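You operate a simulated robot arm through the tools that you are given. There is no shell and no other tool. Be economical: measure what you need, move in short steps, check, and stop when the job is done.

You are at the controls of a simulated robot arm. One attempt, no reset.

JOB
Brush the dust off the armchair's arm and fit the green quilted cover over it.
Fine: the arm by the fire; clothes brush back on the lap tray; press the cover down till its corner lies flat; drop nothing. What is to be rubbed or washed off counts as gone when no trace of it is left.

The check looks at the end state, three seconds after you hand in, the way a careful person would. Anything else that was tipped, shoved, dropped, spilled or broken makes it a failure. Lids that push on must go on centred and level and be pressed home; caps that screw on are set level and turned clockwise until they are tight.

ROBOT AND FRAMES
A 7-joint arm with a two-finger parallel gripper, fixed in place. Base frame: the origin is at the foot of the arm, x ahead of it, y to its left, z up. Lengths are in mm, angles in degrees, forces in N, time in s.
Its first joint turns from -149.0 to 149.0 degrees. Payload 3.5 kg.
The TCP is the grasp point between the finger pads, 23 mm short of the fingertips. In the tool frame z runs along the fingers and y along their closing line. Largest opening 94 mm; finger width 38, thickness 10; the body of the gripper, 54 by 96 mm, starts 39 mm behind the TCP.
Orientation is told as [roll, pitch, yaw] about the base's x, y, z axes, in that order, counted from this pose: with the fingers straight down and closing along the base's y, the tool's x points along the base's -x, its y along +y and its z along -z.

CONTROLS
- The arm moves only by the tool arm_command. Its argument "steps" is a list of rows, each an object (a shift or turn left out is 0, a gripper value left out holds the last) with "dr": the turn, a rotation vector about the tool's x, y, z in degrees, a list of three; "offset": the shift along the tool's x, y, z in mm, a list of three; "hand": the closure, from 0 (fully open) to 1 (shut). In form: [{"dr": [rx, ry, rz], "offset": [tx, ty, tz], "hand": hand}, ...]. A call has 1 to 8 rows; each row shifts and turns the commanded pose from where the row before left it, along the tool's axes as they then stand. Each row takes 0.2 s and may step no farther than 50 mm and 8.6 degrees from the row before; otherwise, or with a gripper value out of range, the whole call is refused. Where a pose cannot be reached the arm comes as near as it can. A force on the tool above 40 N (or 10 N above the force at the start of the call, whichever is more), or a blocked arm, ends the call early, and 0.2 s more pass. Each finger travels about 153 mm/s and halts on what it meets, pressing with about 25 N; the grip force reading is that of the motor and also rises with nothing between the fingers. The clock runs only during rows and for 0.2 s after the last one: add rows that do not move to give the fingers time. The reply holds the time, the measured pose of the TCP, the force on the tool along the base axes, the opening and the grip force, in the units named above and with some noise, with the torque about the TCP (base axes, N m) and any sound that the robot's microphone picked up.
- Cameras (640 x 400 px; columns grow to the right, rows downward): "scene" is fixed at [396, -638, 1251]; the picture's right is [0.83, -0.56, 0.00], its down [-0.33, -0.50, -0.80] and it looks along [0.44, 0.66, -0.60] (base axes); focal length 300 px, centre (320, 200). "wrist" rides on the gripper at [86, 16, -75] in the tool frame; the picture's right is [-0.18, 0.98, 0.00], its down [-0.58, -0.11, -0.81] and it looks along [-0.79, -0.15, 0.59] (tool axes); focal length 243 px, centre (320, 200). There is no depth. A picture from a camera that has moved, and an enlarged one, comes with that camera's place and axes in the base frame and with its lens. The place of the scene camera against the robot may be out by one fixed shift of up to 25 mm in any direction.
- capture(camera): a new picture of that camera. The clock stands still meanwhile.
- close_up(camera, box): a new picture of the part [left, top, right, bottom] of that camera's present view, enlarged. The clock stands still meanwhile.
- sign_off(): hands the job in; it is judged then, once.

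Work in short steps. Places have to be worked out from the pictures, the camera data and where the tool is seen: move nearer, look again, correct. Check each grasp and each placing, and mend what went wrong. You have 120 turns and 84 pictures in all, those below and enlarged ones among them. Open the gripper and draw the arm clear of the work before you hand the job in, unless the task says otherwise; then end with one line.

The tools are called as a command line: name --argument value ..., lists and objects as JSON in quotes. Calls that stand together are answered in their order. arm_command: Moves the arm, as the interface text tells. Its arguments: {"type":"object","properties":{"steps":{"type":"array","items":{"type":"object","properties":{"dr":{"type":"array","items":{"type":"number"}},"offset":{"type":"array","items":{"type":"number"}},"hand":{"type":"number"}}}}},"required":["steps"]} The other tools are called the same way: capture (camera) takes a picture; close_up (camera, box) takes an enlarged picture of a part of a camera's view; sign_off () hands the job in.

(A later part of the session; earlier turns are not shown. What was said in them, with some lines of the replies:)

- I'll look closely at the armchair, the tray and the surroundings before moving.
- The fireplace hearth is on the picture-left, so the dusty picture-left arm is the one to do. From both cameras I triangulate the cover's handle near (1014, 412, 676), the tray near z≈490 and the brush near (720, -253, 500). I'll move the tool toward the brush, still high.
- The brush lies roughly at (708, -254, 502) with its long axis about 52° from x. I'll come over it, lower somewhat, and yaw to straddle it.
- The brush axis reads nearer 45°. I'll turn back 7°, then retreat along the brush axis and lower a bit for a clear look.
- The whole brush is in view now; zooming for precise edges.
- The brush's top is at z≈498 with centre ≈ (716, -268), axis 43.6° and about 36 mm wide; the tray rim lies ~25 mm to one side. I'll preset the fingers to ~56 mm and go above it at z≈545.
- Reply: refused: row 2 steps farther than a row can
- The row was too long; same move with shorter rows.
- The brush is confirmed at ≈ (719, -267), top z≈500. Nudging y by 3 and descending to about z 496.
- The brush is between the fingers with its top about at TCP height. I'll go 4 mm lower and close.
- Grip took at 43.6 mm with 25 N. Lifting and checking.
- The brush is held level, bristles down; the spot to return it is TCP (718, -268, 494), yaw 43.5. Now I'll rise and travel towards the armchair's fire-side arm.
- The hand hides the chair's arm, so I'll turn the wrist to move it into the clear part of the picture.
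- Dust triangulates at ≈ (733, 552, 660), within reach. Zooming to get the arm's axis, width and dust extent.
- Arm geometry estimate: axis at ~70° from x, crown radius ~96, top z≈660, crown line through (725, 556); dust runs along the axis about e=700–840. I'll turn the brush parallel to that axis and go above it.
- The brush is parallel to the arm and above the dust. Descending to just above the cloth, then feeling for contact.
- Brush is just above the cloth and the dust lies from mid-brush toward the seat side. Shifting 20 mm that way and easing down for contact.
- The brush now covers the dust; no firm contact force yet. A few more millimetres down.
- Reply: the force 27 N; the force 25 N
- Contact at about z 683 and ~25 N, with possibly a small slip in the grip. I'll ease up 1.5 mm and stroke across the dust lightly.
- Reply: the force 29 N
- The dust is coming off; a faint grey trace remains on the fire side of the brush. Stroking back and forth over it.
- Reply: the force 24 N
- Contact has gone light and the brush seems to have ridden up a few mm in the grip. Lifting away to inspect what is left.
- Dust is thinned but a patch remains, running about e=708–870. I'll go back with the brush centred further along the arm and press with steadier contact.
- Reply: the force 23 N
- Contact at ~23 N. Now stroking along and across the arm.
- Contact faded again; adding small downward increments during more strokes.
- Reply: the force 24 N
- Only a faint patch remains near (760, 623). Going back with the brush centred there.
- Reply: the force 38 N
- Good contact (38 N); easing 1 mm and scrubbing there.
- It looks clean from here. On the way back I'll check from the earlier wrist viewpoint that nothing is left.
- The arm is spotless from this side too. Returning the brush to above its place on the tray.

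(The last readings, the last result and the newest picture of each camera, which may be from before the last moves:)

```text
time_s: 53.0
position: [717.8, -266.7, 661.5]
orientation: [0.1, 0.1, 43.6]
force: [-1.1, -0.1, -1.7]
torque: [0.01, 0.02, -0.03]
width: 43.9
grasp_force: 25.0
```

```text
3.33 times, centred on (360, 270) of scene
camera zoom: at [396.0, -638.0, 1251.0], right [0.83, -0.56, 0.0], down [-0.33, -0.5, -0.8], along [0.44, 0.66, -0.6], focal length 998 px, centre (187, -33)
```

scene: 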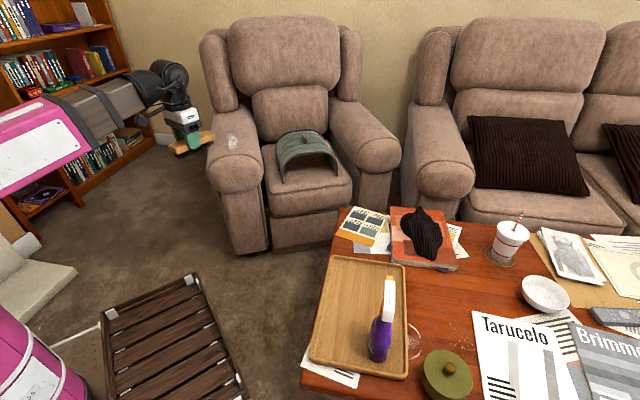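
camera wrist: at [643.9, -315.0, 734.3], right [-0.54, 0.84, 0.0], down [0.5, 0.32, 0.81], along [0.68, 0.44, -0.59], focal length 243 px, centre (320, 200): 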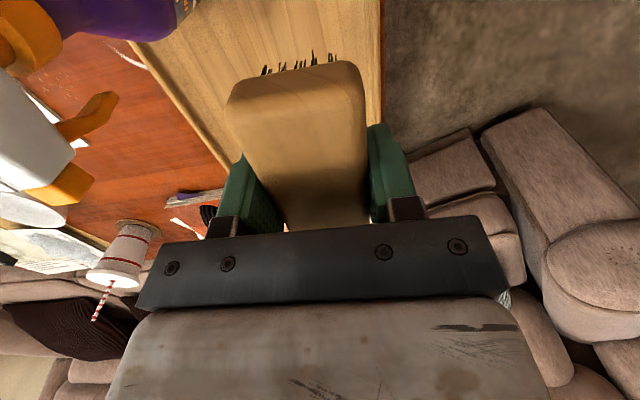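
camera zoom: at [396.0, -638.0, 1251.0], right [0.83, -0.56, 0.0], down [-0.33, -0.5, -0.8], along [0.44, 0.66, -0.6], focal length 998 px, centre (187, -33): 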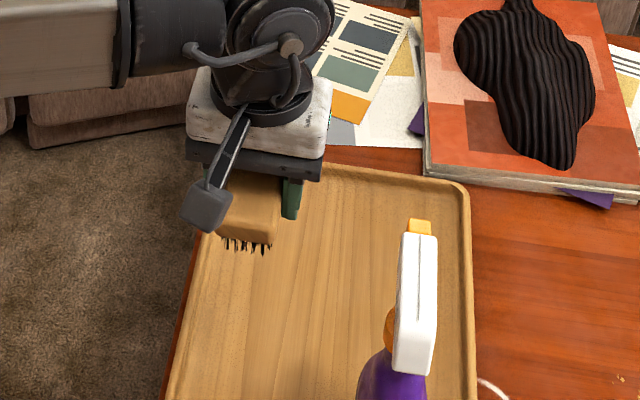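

The brush rode up in the grip, so the fingertips may reach the tray before the bristles. I'll lower slowly and look.

arm_command --steps '[{"offset": [0, 0, 45]}, {"offset": [0, 0, 45]}, {"offset": [0, 0, 40]}, {"offset": [0, 0, 25]}, {"offset": [0, 0, 10]}, {"offset": [0, 0, 3]}, {}]'

close_up --camera "scene" --box '[300, 230, 390, 320]'

```text
time_s: 54.6
position: [717.6, -265.7, 493.9]
orientation: [0.0, 0.1, 43.7]
force: [0.5, 0.9, -1.7]
torque: [-0.02, 0.02, 0.03]
width: 43.6
grasp_force: 25.1
```

```text
4.44 times, centred on (345, 275) of scene
camera zoom: at [396.0, -638.0, 1251.0], right [0.83, -0.56, 0.0], down [-0.33, -0.5, -0.8], along [0.44, 0.66, -0.6], focal length 1331 px, centre (209, -133)
```

zoom: 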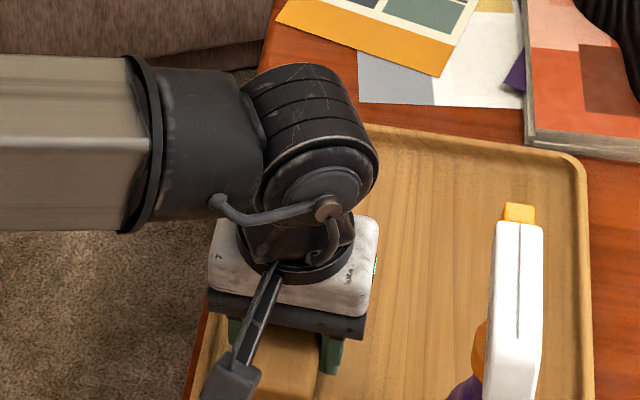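

Still no contact at z 494; continuing down in small steps.

arm_command --steps '[{"offset": [0, 0, 3]}, {"offset": [0, 0, 2]}, {}]'

arm_command --steps '[{"offset": [0, 0, 2]}, {"offset": [0, 0, 2]}, {}]'

```text
time_s: 55.4
position: [718.0, -266.0, 488.2]
orientation: [0.1, 0.0, 43.6]
force: [-0.8, 0.3, -1.1]
torque: [0.03, -0.04, 0.0]
width: 43.6
grasp_force: 25.0
```

```text
time_s: 56.2
position: [718.0, -267.2, 484.4]
orientation: [0.0, 0.0, 43.5]
force: [-0.2, 0.4, -1.3]
torque: [0.03, 0.03, 0.01]
width: 43.8
grasp_force: 25.2
```

arm_command --steps '[{"offset": [0, 0, 2]}, {"offset": [0, 0, 1]}, {}]'

arm_command --steps '[{"offset": [0, 0, 2]}, {"offset": [0, 0, 1]}, {}]'

close_up --camera "scene" --box '[310, 260, 390, 340]'

```text
time_s: 57.0
position: [718.5, -266.6, 482.3]
orientation: [0.0, 0.0, 43.6]
force: [0.1, 0.7, -1.1]
torque: [0.0, 0.01, -0.01]
width: 43.5
grasp_force: 25.1
```

```text
time_s: 57.8
position: [717.7, -265.8, 477.8]
orientation: [0.0, 0.0, 43.7]
force: [0.4, 0.6, -1.7]
torque: [0.01, 0.02, 0.0]
width: 43.4
grasp_force: 24.9
```

```text
5.00 times, centred on (350, 300) of scene
camera zoom: at [396.0, -638.0, 1251.0], right [0.83, -0.56, 0.0], down [-0.33, -0.5, -0.8], along [0.44, 0.66, -0.6], focal length 1497 px, centre (170, -300)
```

zoom: 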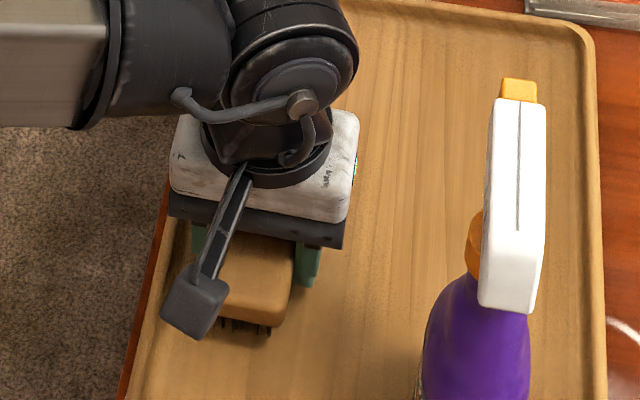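

Nearly there, no contact yet; continuing.

arm_command --steps '[{"offset": [0, 0, 1.5]}, {"offset": [0, 0, 1.5]}, {}]'

arm_command --steps '[{"offset": [0, 0, 1.5]}, {"offset": [0, 0, 1.5]}, {}]'

```text
time_s: 58.6
position: [718.5, -266.7, 476.3]
orientation: [0.1, -0.1, 43.6]
force: [-1.0, 0.4, 3.2]
torque: [0.26, -0.26, 0.06]
width: 43.9
grasp_force: 25.5
```

```text
time_s: 59.4
position: [718.3, -268.2, 474.6]
orientation: [-0.1, 0.0, 43.6]
force: [-0.5, -1.9, 26.3]
torque: [-0.01, 0.03, 0.01]
width: 43.8
grasp_force: 24.8
```

The brush rests on the tray. Backing off 1 mm, opening to ~56 mm and rising.

arm_command --steps '[{"offset": [0, 0, -1], "hand": 1}, {"hand": 0.42}, {"hand": 0.4}, {}]'

arm_command --steps '[{"offset": [0, 0, -15]}, {"offset": [0, 0, -25]}, {"offset": [0, 0, -45]}, {"offset": [0, 0, -45]}, {"offset": [0, 0, -45], "hand": 0}]'

close_up --camera "scene" --box '[290, 230, 420, 360]'

```text
time_s: 60.4
position: [718.2, -266.7, 474.3]
orientation: [0.1, 0.0, 43.6]
force: [0.5, 0.5, 0.3]
torque: [0.01, -0.01, -0.01]
width: 56.2
grasp_force: 0.0
```

```text
time_s: 61.6
position: [718.3, -269.3, 649.8]
orientation: [0.0, 0.0, 43.6]
force: [0.3, -0.4, -0.6]
torque: [0.03, -0.05, 0.02]
width: 94.3
grasp_force: 0.1
```

```text
3.08 times, centred on (355, 295) of scene
camera zoom: at [396.0, -638.0, 1251.0], right [0.83, -0.56, 0.0], down [-0.33, -0.5, -0.8], along [0.44, 0.66, -0.6], focal length 922 px, centre (212, -92)
```

zoom: 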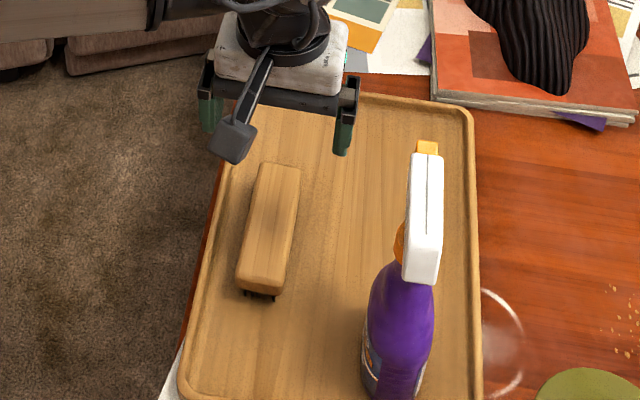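

The brush is back on the tray, upright. Now for the cover: I'll rise and go where the wrist camera can see it through the open fingers.

arm_command --steps '[{"offset": [0, 0, -45]}, {"offset": [-22, 34, -20]}, {"offset": [-24, 34, -20]}, {"offset": [-24, 34, -20]}, {"offset": [-24, 34, -20]}, {"offset": [-24, 34, -20]}, {"offset": [-24, 34, -20]}]'

arm_command --steps '[{"offset": [-24, 34, -20]}, {"offset": [-24, 34, -20]}, {"offset": [-24, 34, -20]}, {"offset": [-24, 34, -20]}, {"offset": [-24, 34, 0]}]'

capture --camera "wrist"

```text
time_s: 63.2
position: [682.8, -19.3, 814.8]
orientation: [0.0, 0.0, 43.5]
force: [-0.2, 0.2, -0.4]
torque: [0.01, 0.03, -0.01]
width: 93.9
grasp_force: 0.1
```

```text
time_s: 64.4
position: [652.5, 183.2, 894.4]
orientation: [-0.1, 0.0, 43.5]
force: [1.4, -0.6, -0.5]
torque: [-0.01, 0.0, 0.0]
width: 94.0
grasp_force: 0.0
```

```text
41 pictures are left
camera wrist: at [578.6, 136.4, 968.2], right [-0.54, 0.84, 0.0], down [0.5, 0.32, 0.81], along [0.68, 0.44, -0.59], focal length 243 px, centre (320, 200)
```

wrist: 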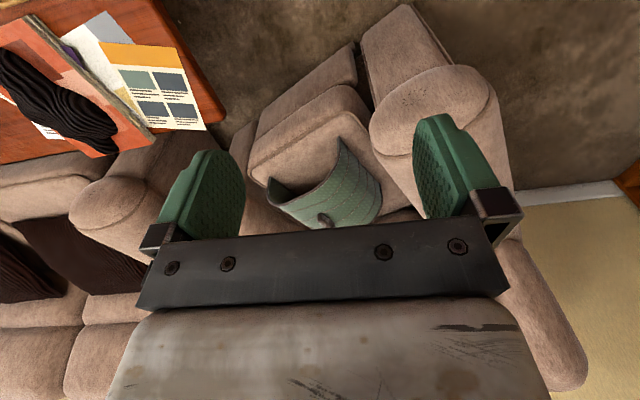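

Combining three wrist views, the cover's handle is nearer (1070, 465, 605) — the first triangulation was ill-conditioned. Zooming on the cover from both cameras.

close_up --camera "wrist" --box '[240, 120, 400, 240]'

close_up --camera "scene" --box '[260, 120, 350, 190]'

```text
3.33 times, centred on (320, 180) of wrist
camera zoom: at [578.6, 136.4, 968.2], right [-0.54, 0.84, 0.0], down [0.5, 0.32, 0.81], along [0.68, 0.44, -0.59], focal length 809 px, centre (320, 267)
```

zoom: 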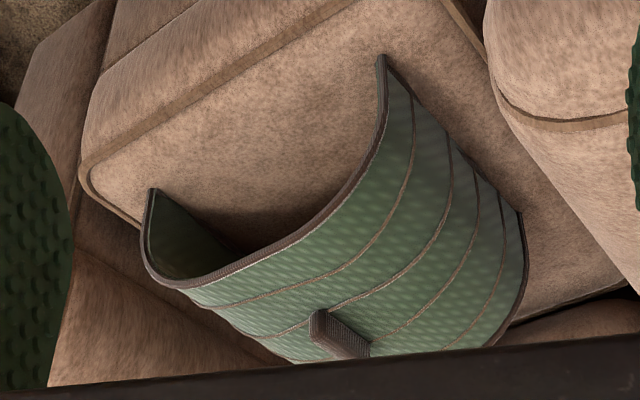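

```text
5.71 times, centred on (305, 155) of scene
camera zoom: at [396.0, -638.0, 1251.0], right [0.83, -0.56, 0.0], down [-0.33, -0.5, -0.8], along [0.44, 0.66, -0.6], focal length 1711 px, centre (406, 457)
```

zoom: 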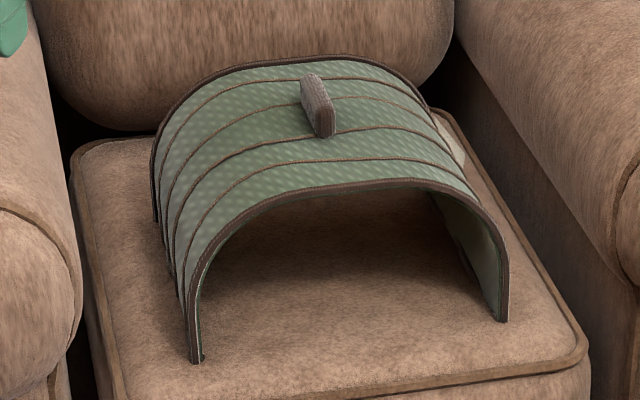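

Cover geometry now: feet at z≈465, front-left (898,402), front-right (1141,314); its axis is at 70°, parallel to the arm. Crown z≈607, centre n≈836 / e≈803 (≈(1060,469)), with a tab ~55 mm along e. That's 1160 mm out, so I'll grip the tab's ends with the tool tilted 60° outward. Yawing to -20 first.

arm_command --steps '[{"dr": [0, 0, 8]}, {"dr": [0, 0, 8]}, {"dr": [0, 0, 8]}, {"dr": [0, 0, 8]}, {"dr": [0, 0, 8]}, {"dr": [0, 0, 8]}, {"dr": [0, 0, 8]}, {"dr": [0, 0, 7.5]}]'

arm_command --steps '[{"dr": [0, -8.5, 0]}, {"dr": [0, -8.5, 0]}, {"dr": [0, -8.5, 0]}, {"dr": [0, -8.5, 0]}, {"dr": [0, -8.5, 0]}, {"dr": [0, -8.5, 0]}, {"dr": [0, -8.5, 0]}]'

```text
time_s: 66.2
position: [649.9, 184.7, 894.2]
orientation: [0.0, 0.0, -20.1]
force: [-0.1, -0.8, -0.4]
torque: [0.0, 0.01, 0.02]
width: 94.0
grasp_force: 0.1
```

```text
time_s: 67.8
position: [651.4, 184.4, 894.8]
orientation: [0.1, -59.7, -19.9]
force: [0.4, 0.5, -0.3]
torque: [0.0, 0.01, -0.01]
width: 94.1
grasp_force: 0.0
```

Tilt achieved. Moving out toward a pre-grasp point at n=700, e=800, z=800 to test reach.

arm_command --steps '[{"offset": [0.6, 41, 18]}, {"offset": [0.6, 41, 18]}, {"offset": [0.6, 41, 18]}, {"offset": [0.6, 41, 18]}, {"offset": [0.6, 41, 18]}, {"offset": [0.6, 41, 18]}, {"offset": [0.6, 41, 18]}, {"offset": [0.6, 41, 18]}]'

arm_command --steps '[{"offset": [0.6, 40, 16]}, {"offset": [0.6, 40, 16]}, {}]'

capture --camera "wrist"

capture --camera "scene"

```text
time_s: 69.6
position: [876.4, 450.4, 816.6]
orientation: [-0.1, -59.5, -19.8]
force: [0.2, 0.3, -0.3]
torque: [0.0, 0.02, -0.03]
width: 94.2
grasp_force: 0.0
```

```text
time_s: 70.4
position: [927.4, 516.2, 798.2]
orientation: [-0.1, -59.5, -19.8]
force: [-0.2, -0.3, 0.1]
torque: [-0.05, 0.01, 0.0]
width: 94.1
grasp_force: 0.1
```

```text
38 pictures are left
camera wrist: at [832.2, 568.3, 759.3], right [0.42, 0.89, 0.16], down [-0.41, 0.03, 0.91], along [0.81, -0.45, 0.38], focal length 243 px, centre (320, 200)
```

wrist: 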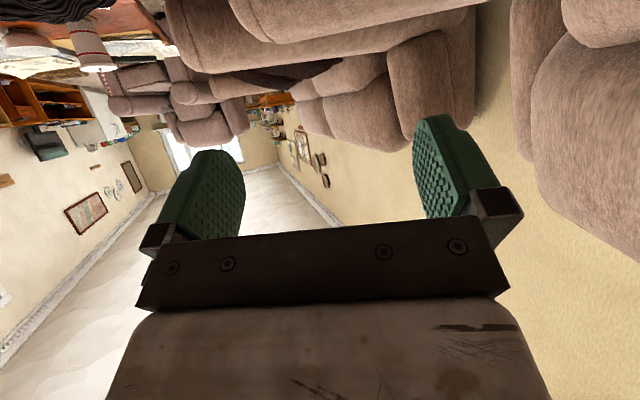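

```text
37 pictures are left
```

scene: 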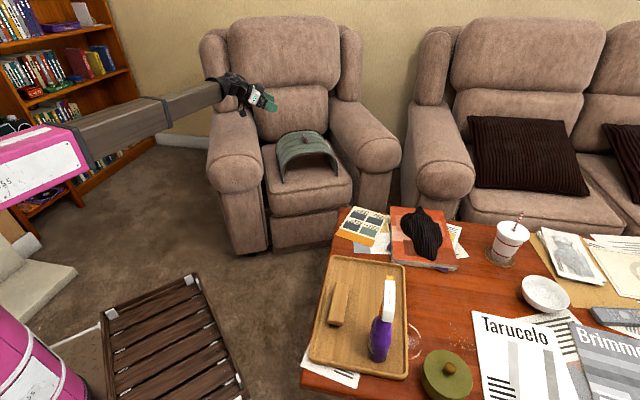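

Reach is fine so far. Moving closer: n≈767, z≈690.

arm_command --steps '[{"offset": [19, 0, 39]}, {"offset": [19, 0, 39]}, {"offset": [19, 0, 38]}, {}]'

close_up --camera "scene" --box '[260, 90, 350, 180]'

```text
time_s: 71.4
position: [994.6, 492.7, 689.2]
orientation: [-0.1, -59.5, -19.9]
force: [-0.9, 0.1, 0.3]
torque: [0.01, -0.02, -0.02]
width: 93.8
grasp_force: 0.0
```

```text
4.44 times, centred on (305, 135) of scene
camera zoom: at [396.0, -638.0, 1251.0], right [0.83, -0.56, 0.0], down [-0.33, -0.5, -0.8], along [0.44, 0.66, -0.6], focal length 1331 px, centre (387, 489)
```

zoom: 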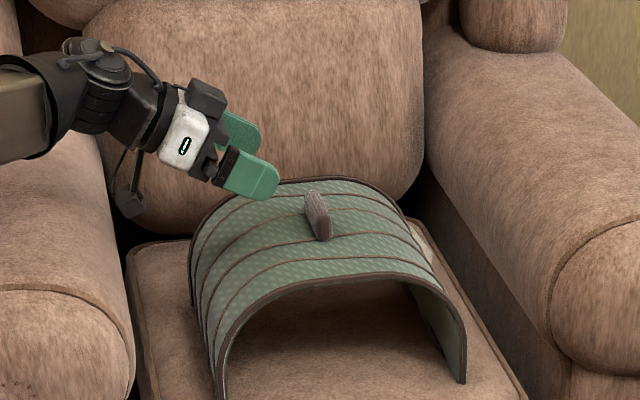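

Scene calibration checks out with the fingertip. The tab: e 774–826, n≈833, z 607–635. I'll advance most of the way, straddling it.

arm_command --steps '[{"offset": [4, -2, 34]}, {"offset": [4, -1, 30]}, {"offset": [2, 0, 12]}, {}]'

close_up --camera "scene" --box '[270, 110, 340, 170]'

```text
time_s: 72.4
position: [1050.5, 469.9, 643.4]
orientation: [0.0, -59.4, -19.9]
force: [0.1, -1.1, 0.7]
torque: [-0.05, 0.0, 0.03]
width: 93.9
grasp_force: 0.0
```

```text
6.67 times, centred on (305, 140) of scene
camera zoom: at [396.0, -638.0, 1251.0], right [0.83, -0.56, 0.0], down [-0.33, -0.5, -0.8], along [0.44, 0.66, -0.6], focal length 1997 px, centre (420, 600)
```

zoom: 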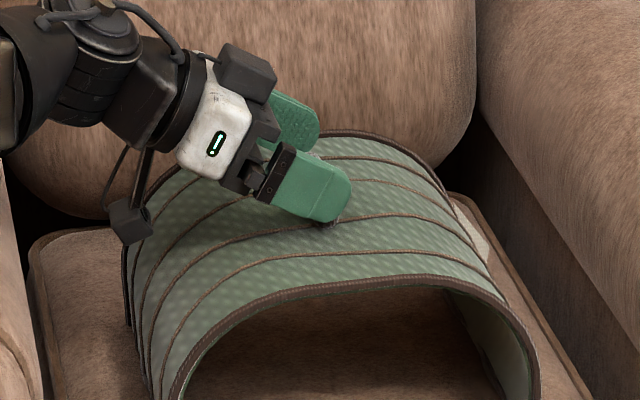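

Fingers straddle the tab. Last 8 mm and close.

arm_command --steps '[{"offset": [1.8, 0, 8]}, {}, {"hand": 0.3}, {"hand": 0.45}, {"hand": 1}, {}, {}]'

close_up --camera "scene" --box '[270, 110, 340, 170]'

```text
time_s: 74.0
position: [1057.3, 468.8, 638.6]
orientation: [0.0, -59.5, -19.9]
force: [0.1, 0.7, 0.7]
torque: [-0.18, 0.06, 0.11]
width: 73.9
grasp_force: 25.0
```

```text
6.67 times, centred on (305, 140) of scene
camera zoom: at [396.0, -638.0, 1251.0], right [0.83, -0.56, 0.0], down [-0.33, -0.5, -0.8], along [0.44, 0.66, -0.6], focal length 1997 px, centre (420, 600)
```

zoom: 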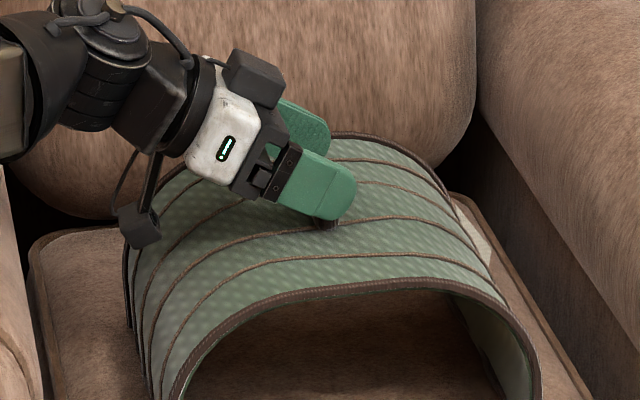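

Gripped at 74 mm with 25 N. A small test lift.

arm_command --steps '[{"offset": [-8.7, 0, -5]}, {"offset": [-13, 0, -7.5]}, {}]'

close_up --camera "scene" --box '[250, 100, 350, 190]'

```text
time_s: 74.8
position: [1056.8, 468.9, 663.8]
orientation: [0.0, -59.5, -20.0]
force: [-0.4, 0.2, -1.9]
torque: [0.0, -0.01, 0.0]
width: 73.9
grasp_force: 25.0
```

```text
4.44 times, centred on (300, 145) of scene
camera zoom: at [396.0, -638.0, 1251.0], right [0.83, -0.56, 0.0], down [-0.33, -0.5, -0.8], along [0.44, 0.66, -0.6], focal length 1331 px, centre (409, 444)
```

zoom: 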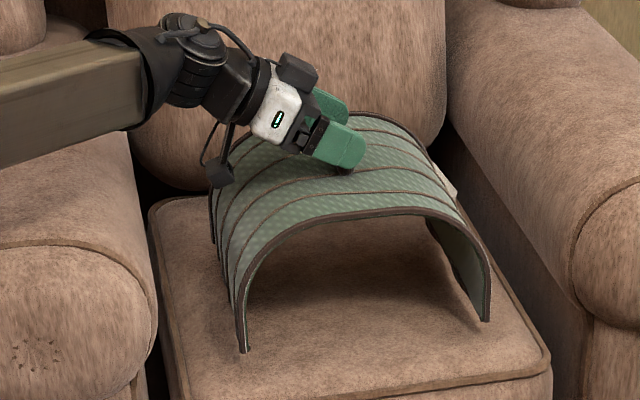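

The cover came up level. I'll raise it to z≈850 while bringing it slightly forward, clear of the chair back.

arm_command --steps '[{"offset": [-30, -6, -17]}, {"offset": [-38, -14, -22]}, {"offset": [-38, -14, -22]}, {"offset": [-38, -14, -22]}, {"offset": [-20, -4, -12]}, {}]'

capture --camera "scene"

```text
time_s: 76.2
position: [1039.7, 419.6, 853.2]
orientation: [-0.2, -59.6, -19.9]
force: [-0.3, 0.0, -3.4]
torque: [-0.02, 0.03, -0.03]
width: 74.0
grasp_force: 25.2
```

```text
32 pictures are left
```

scene: 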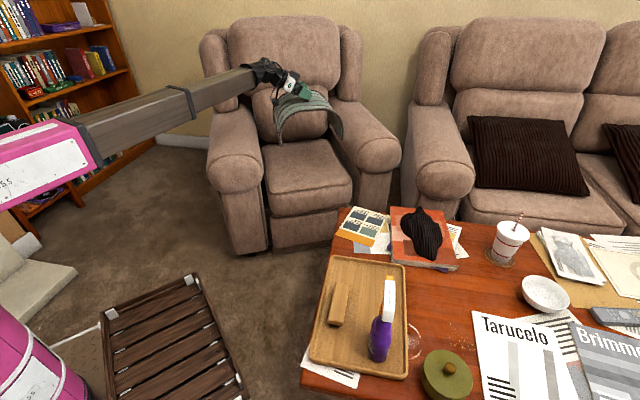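

High enough and held level. Now carrying it across over the fire-side arm.

arm_command --steps '[{"offset": [20, 5, -35]}, {"offset": [23.5, 6, -41]}, {"offset": [23.5, 6, -41]}, {"offset": [23.5, 6, -41]}, {"offset": [23.5, 6, -41]}, {"offset": [23.5, 6, -41]}, {"offset": [23.5, 5, -40]}, {}]'

close_up --camera "scene" --box '[170, 50, 310, 200]'

```text
time_s: 78.0
position: [749.7, 565.7, 857.1]
orientation: [0.0, -59.5, -19.9]
force: [0.1, 0.6, -1.5]
torque: [-0.01, 0.0, -0.01]
width: 73.8
grasp_force: 25.2
```

```text
2.67 times, centred on (240, 125) of scene
camera zoom: at [396.0, -638.0, 1251.0], right [0.83, -0.56, 0.0], down [-0.33, -0.5, -0.8], along [0.44, 0.66, -0.6], focal length 799 px, centre (533, 400)
```

zoom: 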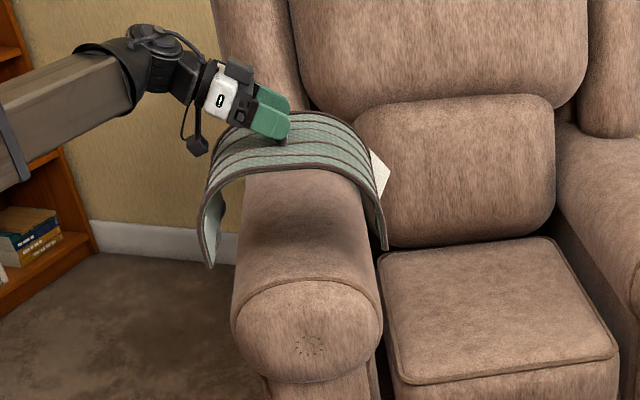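

Cover is over the arm. Lowering most of the way and checking the gap on each side.

arm_command --steps '[{"offset": [40, 0, 20]}, {"offset": [40, 0, 20.5]}, {}]'

close_up --camera "scene" --box '[190, 90, 290, 200]'

```text
time_s: 78.8
position: [744.5, 567.3, 766.4]
orientation: [0.1, -59.6, -20.0]
force: [0.2, 0.3, -1.3]
torque: [-0.02, 0.04, 0.02]
width: 73.5
grasp_force: 24.6
```

```text
3.64 times, centred on (240, 145) of scene
camera zoom: at [396.0, -638.0, 1251.0], right [0.83, -0.56, 0.0], down [-0.33, -0.5, -0.8], along [0.44, 0.66, -0.6], focal length 1089 px, centre (611, 400)
```

zoom: 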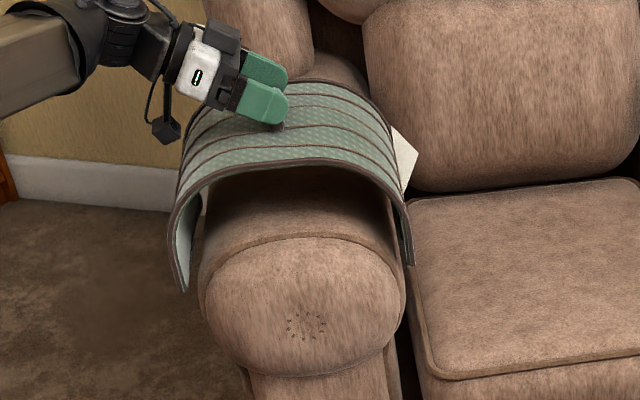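

Feet midpoint reads n≈504 and the arm's centre n≈505: well centred. Lowering slowly, watching force.

arm_command --steps '[{"offset": [17, 0, 10]}, {"offset": [13, 0, 7.5]}, {}]'

arm_command --steps '[{"offset": [8.7, 0, 5]}, {"offset": [4.3, 0, 2.5]}, {}]'

close_up --camera "scene" --box '[190, 90, 290, 200]'

```text
time_s: 79.6
position: [743.1, 567.9, 732.8]
orientation: [0.0, -59.5, -19.9]
force: [-0.3, 0.5, -1.8]
torque: [-0.02, 0.0, 0.01]
width: 73.8
grasp_force: 24.8
```

```text
time_s: 80.4
position: [744.6, 567.4, 718.2]
orientation: [0.0, -59.5, -19.9]
force: [-0.1, 0.1, -1.3]
torque: [0.0, 0.02, 0.01]
width: 73.8
grasp_force: 25.6
```

```text
3.64 times, centred on (240, 145) of scene
camera zoom: at [396.0, -638.0, 1251.0], right [0.83, -0.56, 0.0], down [-0.33, -0.5, -0.8], along [0.44, 0.66, -0.6], focal length 1089 px, centre (611, 400)
```

zoom: 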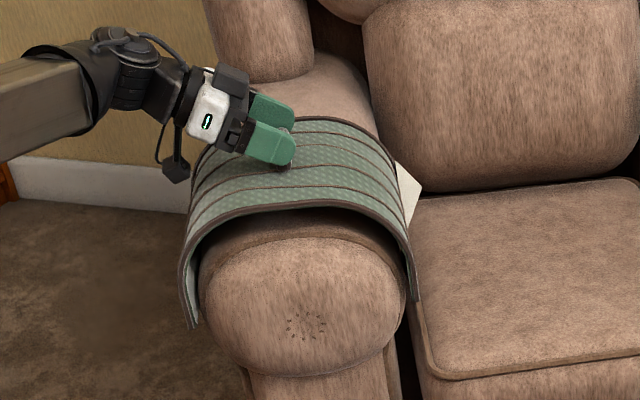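

Straddling evenly, still free. Continuing down.

arm_command --steps '[{"offset": [7, 0, 4]}, {"offset": [5.2, 0, 3]}, {}]'

arm_command --steps '[{"offset": [5.2, 0, 3]}, {"offset": [4.3, 0, 2.5]}, {}]'

arm_command --steps '[{"offset": [3.5, 0, 2]}, {"offset": [3.5, 0, 2]}, {}]'

```text
time_s: 81.2
position: [745.6, 568.0, 704.2]
orientation: [0.0, -59.5, -19.9]
force: [0.2, 0.4, -1.4]
torque: [0.01, 0.03, 0.0]
width: 73.7
grasp_force: 24.4
```

```text
time_s: 82.0
position: [744.9, 567.8, 692.2]
orientation: [0.1, -59.4, -19.9]
force: [-1.6, 0.1, -1.0]
torque: [0.32, 0.33, 0.23]
width: 73.7
grasp_force: 25.2
```

```text
time_s: 82.8
position: [746.0, 568.2, 684.6]
orientation: [-0.2, -59.6, -19.7]
force: [-4.5, 3.0, 12.2]
torque: [-0.55, 0.45, -0.03]
width: 73.7
grasp_force: 24.8
```

Contact is beginning (12 N up). Looking before pressing further.

close_up --camera "scene" --box '[190, 90, 290, 200]'

```text
3.64 times, centred on (240, 145) of scene
camera zoom: at [396.0, -638.0, 1251.0], right [0.83, -0.56, 0.0], down [-0.33, -0.5, -0.8], along [0.44, 0.66, -0.6], focal length 1089 px, centre (611, 400)
```

zoom: 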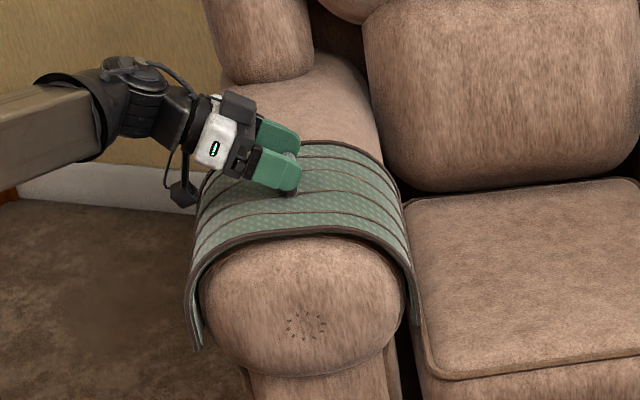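

Cover seated snugly on the arm and the light corner is no longer showing. Pressing a bit more.

arm_command --steps '[{"offset": [2.6, 0, 1.5]}, {"offset": [1.7, 0, 1]}, {}]'

close_up --camera "scene" --box '[210, 100, 280, 180]'

```text
time_s: 83.3
position: [745.6, 568.0, 686.2]
orientation: [0.1, -59.9, -19.9]
force: [-6.4, 1.3, 9.3]
torque: [0.17, 0.15, 0.08]
width: 73.8
grasp_force: 24.9
stopped in row 2: the force on the tool passed its limit at 42 N (the readings are from after the stop); the commanded pose is now the measured one
```

```text
5.00 times, centred on (245, 140) of scene
camera zoom: at [396.0, -638.0, 1251.0], right [0.83, -0.56, 0.0], down [-0.33, -0.5, -0.8], along [0.44, 0.66, -0.6], focal length 1497 px, centre (695, 500)
```

zoom: 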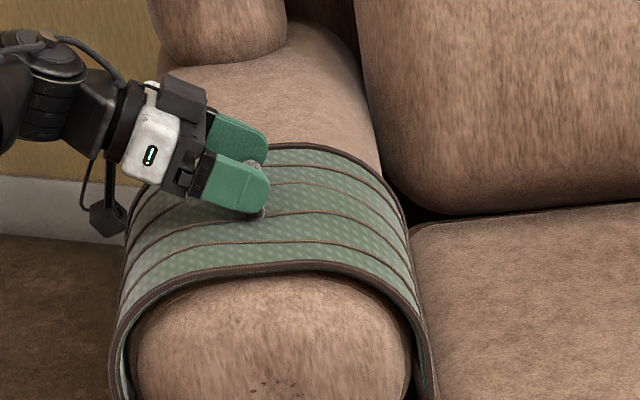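

Pressed to 42 N and held firm: it is home. Releasing and backing straight out along the tool axis.

arm_command --steps '[{"hand": 0.1}, {"hand": 0}, {}]'

arm_command --steps '[{"offset": [-6, 0, -15]}, {"offset": [-10, 0, -35]}, {"offset": [-10, 0, -45]}, {"offset": [-10, 0, -45]}]'

close_up --camera "scene" --box '[190, 90, 290, 200]'

```text
time_s: 84.1
position: [744.8, 567.9, 684.5]
orientation: [0.0, -60.0, -19.8]
force: [0.0, -0.7, 1.1]
torque: [-0.03, 0.01, 0.0]
width: 94.0
grasp_force: 0.1
```

```text
time_s: 85.1
position: [646.3, 603.1, 787.5]
orientation: [0.0, -59.8, -20.0]
force: [-0.2, 0.0, -0.7]
torque: [0.01, 0.02, 0.02]
width: 94.2
grasp_force: 0.0
```

```text
3.64 times, centred on (240, 145) of scene
camera zoom: at [396.0, -638.0, 1251.0], right [0.83, -0.56, 0.0], down [-0.33, -0.5, -0.8], along [0.44, 0.66, -0.6], focal length 1089 px, centre (611, 400)
```

zoom: 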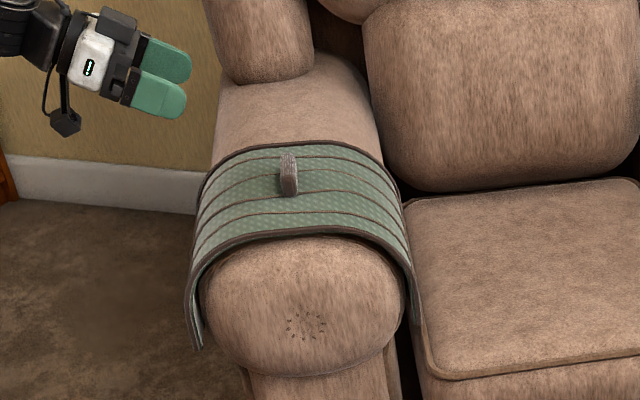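

The cover sits level and centred with no corner showing from here. I'll level the tool and look at the hidden back corner with the wrist camera.

arm_command --steps '[{"offset": [-35, 0, -20]}, {"dr": [0, 8.5, 0]}, {"dr": [0, 8.5, 0]}, {"dr": [0, 8.5, 0]}, {"dr": [0, 8.5, 0]}, {"dr": [0, 8.5, 0]}, {"dr": [0, 8.5, 0]}, {"dr": [0, 8.5, 0]}]'

arm_command --steps '[{"dr": [0, 0, -8.5]}, {"dr": [0, 0, -8.5]}, {"dr": [0, 0, -8.5]}, {"dr": [0, 0, -8.5]}, {"dr": [0, 0, -8.5]}, {"dr": [0, 0, -8.5]}, {"dr": [0, 0, -8.5]}, {"dr": [0, 0, -8.5]}]'

arm_command --steps '[{"dr": [0, 0, -8.5]}, {"dr": [0, 0, -8.5]}, {"dr": [0, 0, -8.5]}, {"dr": [0, 0, -8.5]}]'

```text
time_s: 86.9
position: [647.3, 605.3, 826.7]
orientation: [0.1, -0.2, -19.9]
force: [-0.9, 0.5, -0.9]
torque: [0.03, 0.02, 0.02]
width: 94.1
grasp_force: 0.1
```

```text
time_s: 88.7
position: [648.4, 602.4, 825.8]
orientation: [-0.3, -0.2, 48.4]
force: [0.5, 0.2, -0.2]
torque: [0.03, -0.01, -0.01]
width: 94.1
grasp_force: 0.0
```

```text
time_s: 89.7
position: [650.3, 602.4, 826.1]
orientation: [-0.5, 0.1, 82.4]
force: [0.0, -0.2, -0.1]
torque: [-0.02, 0.01, 0.01]
width: 93.9
grasp_force: 0.1
```

Shifting over the seat side for the view.

arm_command --steps '[{"offset": [22, -44, 0]}, {"offset": [22, -44, 0]}, {"offset": [22, -44, 0]}, {"offset": [22, -44, 0]}, {"offset": [22, -43, 0]}]'

capture --camera "wrist"

```text
time_s: 90.9
position: [851.9, 465.0, 827.6]
orientation: [-0.3, 0.1, 82.2]
force: [-0.6, -0.1, -0.2]
torque: [0.0, 0.0, -0.01]
width: 93.9
grasp_force: 0.0
```

```text
25 pictures are left
camera wrist: at [823.3, 382.0, 901.1], right [-0.95, 0.32, -0.01], down [0.18, 0.56, 0.81], along [0.26, 0.76, -0.59], focal length 243 px, centre (320, 200)
```

wrist: 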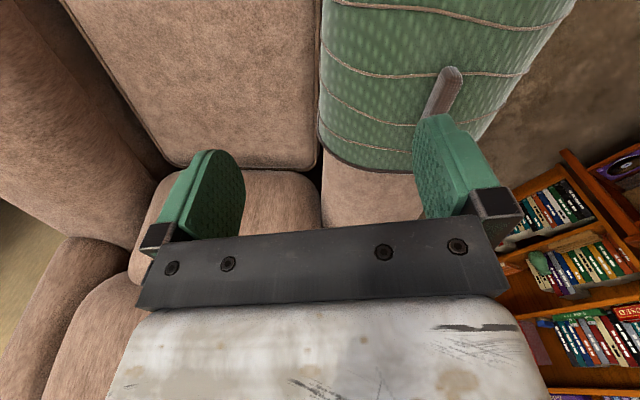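

close_up --camera "wrist" --box '[300, 60, 440, 190]'

```text
3.08 times, centred on (370, 125) of wrist
camera zoom: at [823.3, 382.0, 901.1], right [-0.95, 0.32, -0.01], down [0.18, 0.56, 0.81], along [0.26, 0.76, -0.59], focal length 746 px, centre (166, 431)
```

zoom: 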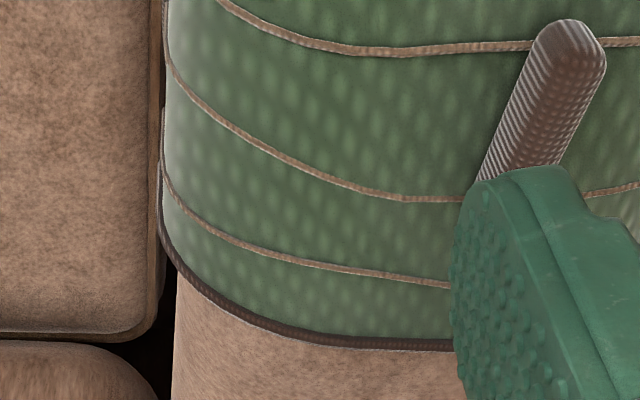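

The back corner lies flat, rim following the arm smoothly. Drawing the arm clear and taking a final overview.

arm_command --steps '[{"offset": [10, 8, -40]}, {"offset": [37, 28, -10]}, {"offset": [37, 28, -10]}, {"offset": [37, 28, -10]}, {"offset": [37, 28, -10]}, {"offset": [37, 28, -10]}, {"offset": [37, 28, -10]}]'

capture --camera "scene"

close_up --camera "scene" --box '[190, 90, 290, 200]'

```text
time_s: 92.5
position: [643.1, 257.4, 924.9]
orientation: [-0.4, 0.1, 82.2]
force: [0.9, 0.1, 0.7]
torque: [0.01, 0.02, -0.02]
width: 94.1
grasp_force: 0.1
```

```text
23 pictures are left
```

scene: 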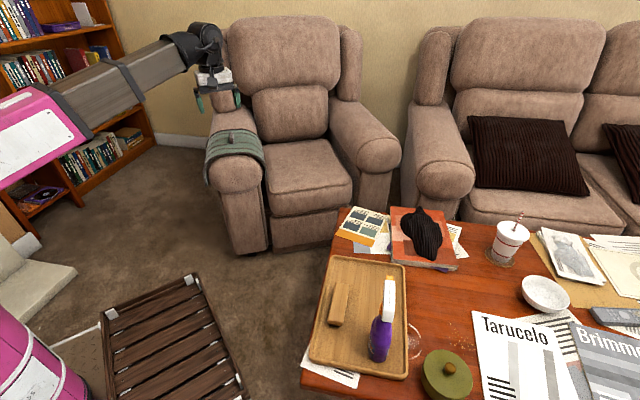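

```text
3.64 times, centred on (240, 145) of scene
camera zoom: at [396.0, -638.0, 1251.0], right [0.83, -0.56, 0.0], down [-0.33, -0.5, -0.8], along [0.44, 0.66, -0.6], focal length 1089 px, centre (611, 400)
```

zoom: 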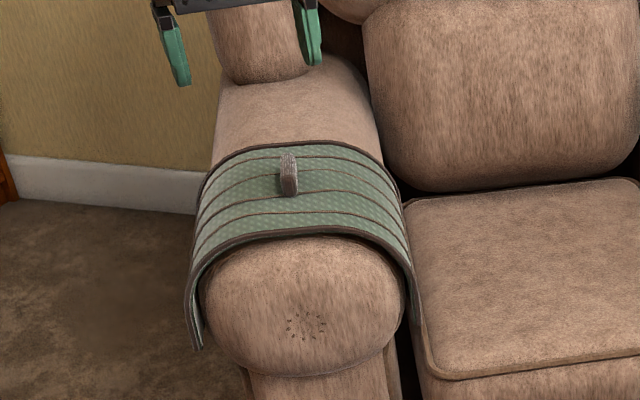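

The cover is on the fire-side arm and flat, the brush is back on the tray, and nothing else has moved. The gripper is open and clear, so I'm handing in.

sign_off

```text
The job is handed in.
```

The dust is brushed off the fire-side arm, the green quilted cover is pressed down over it with its corner flat, and the clothes brush is back on the lap tray.
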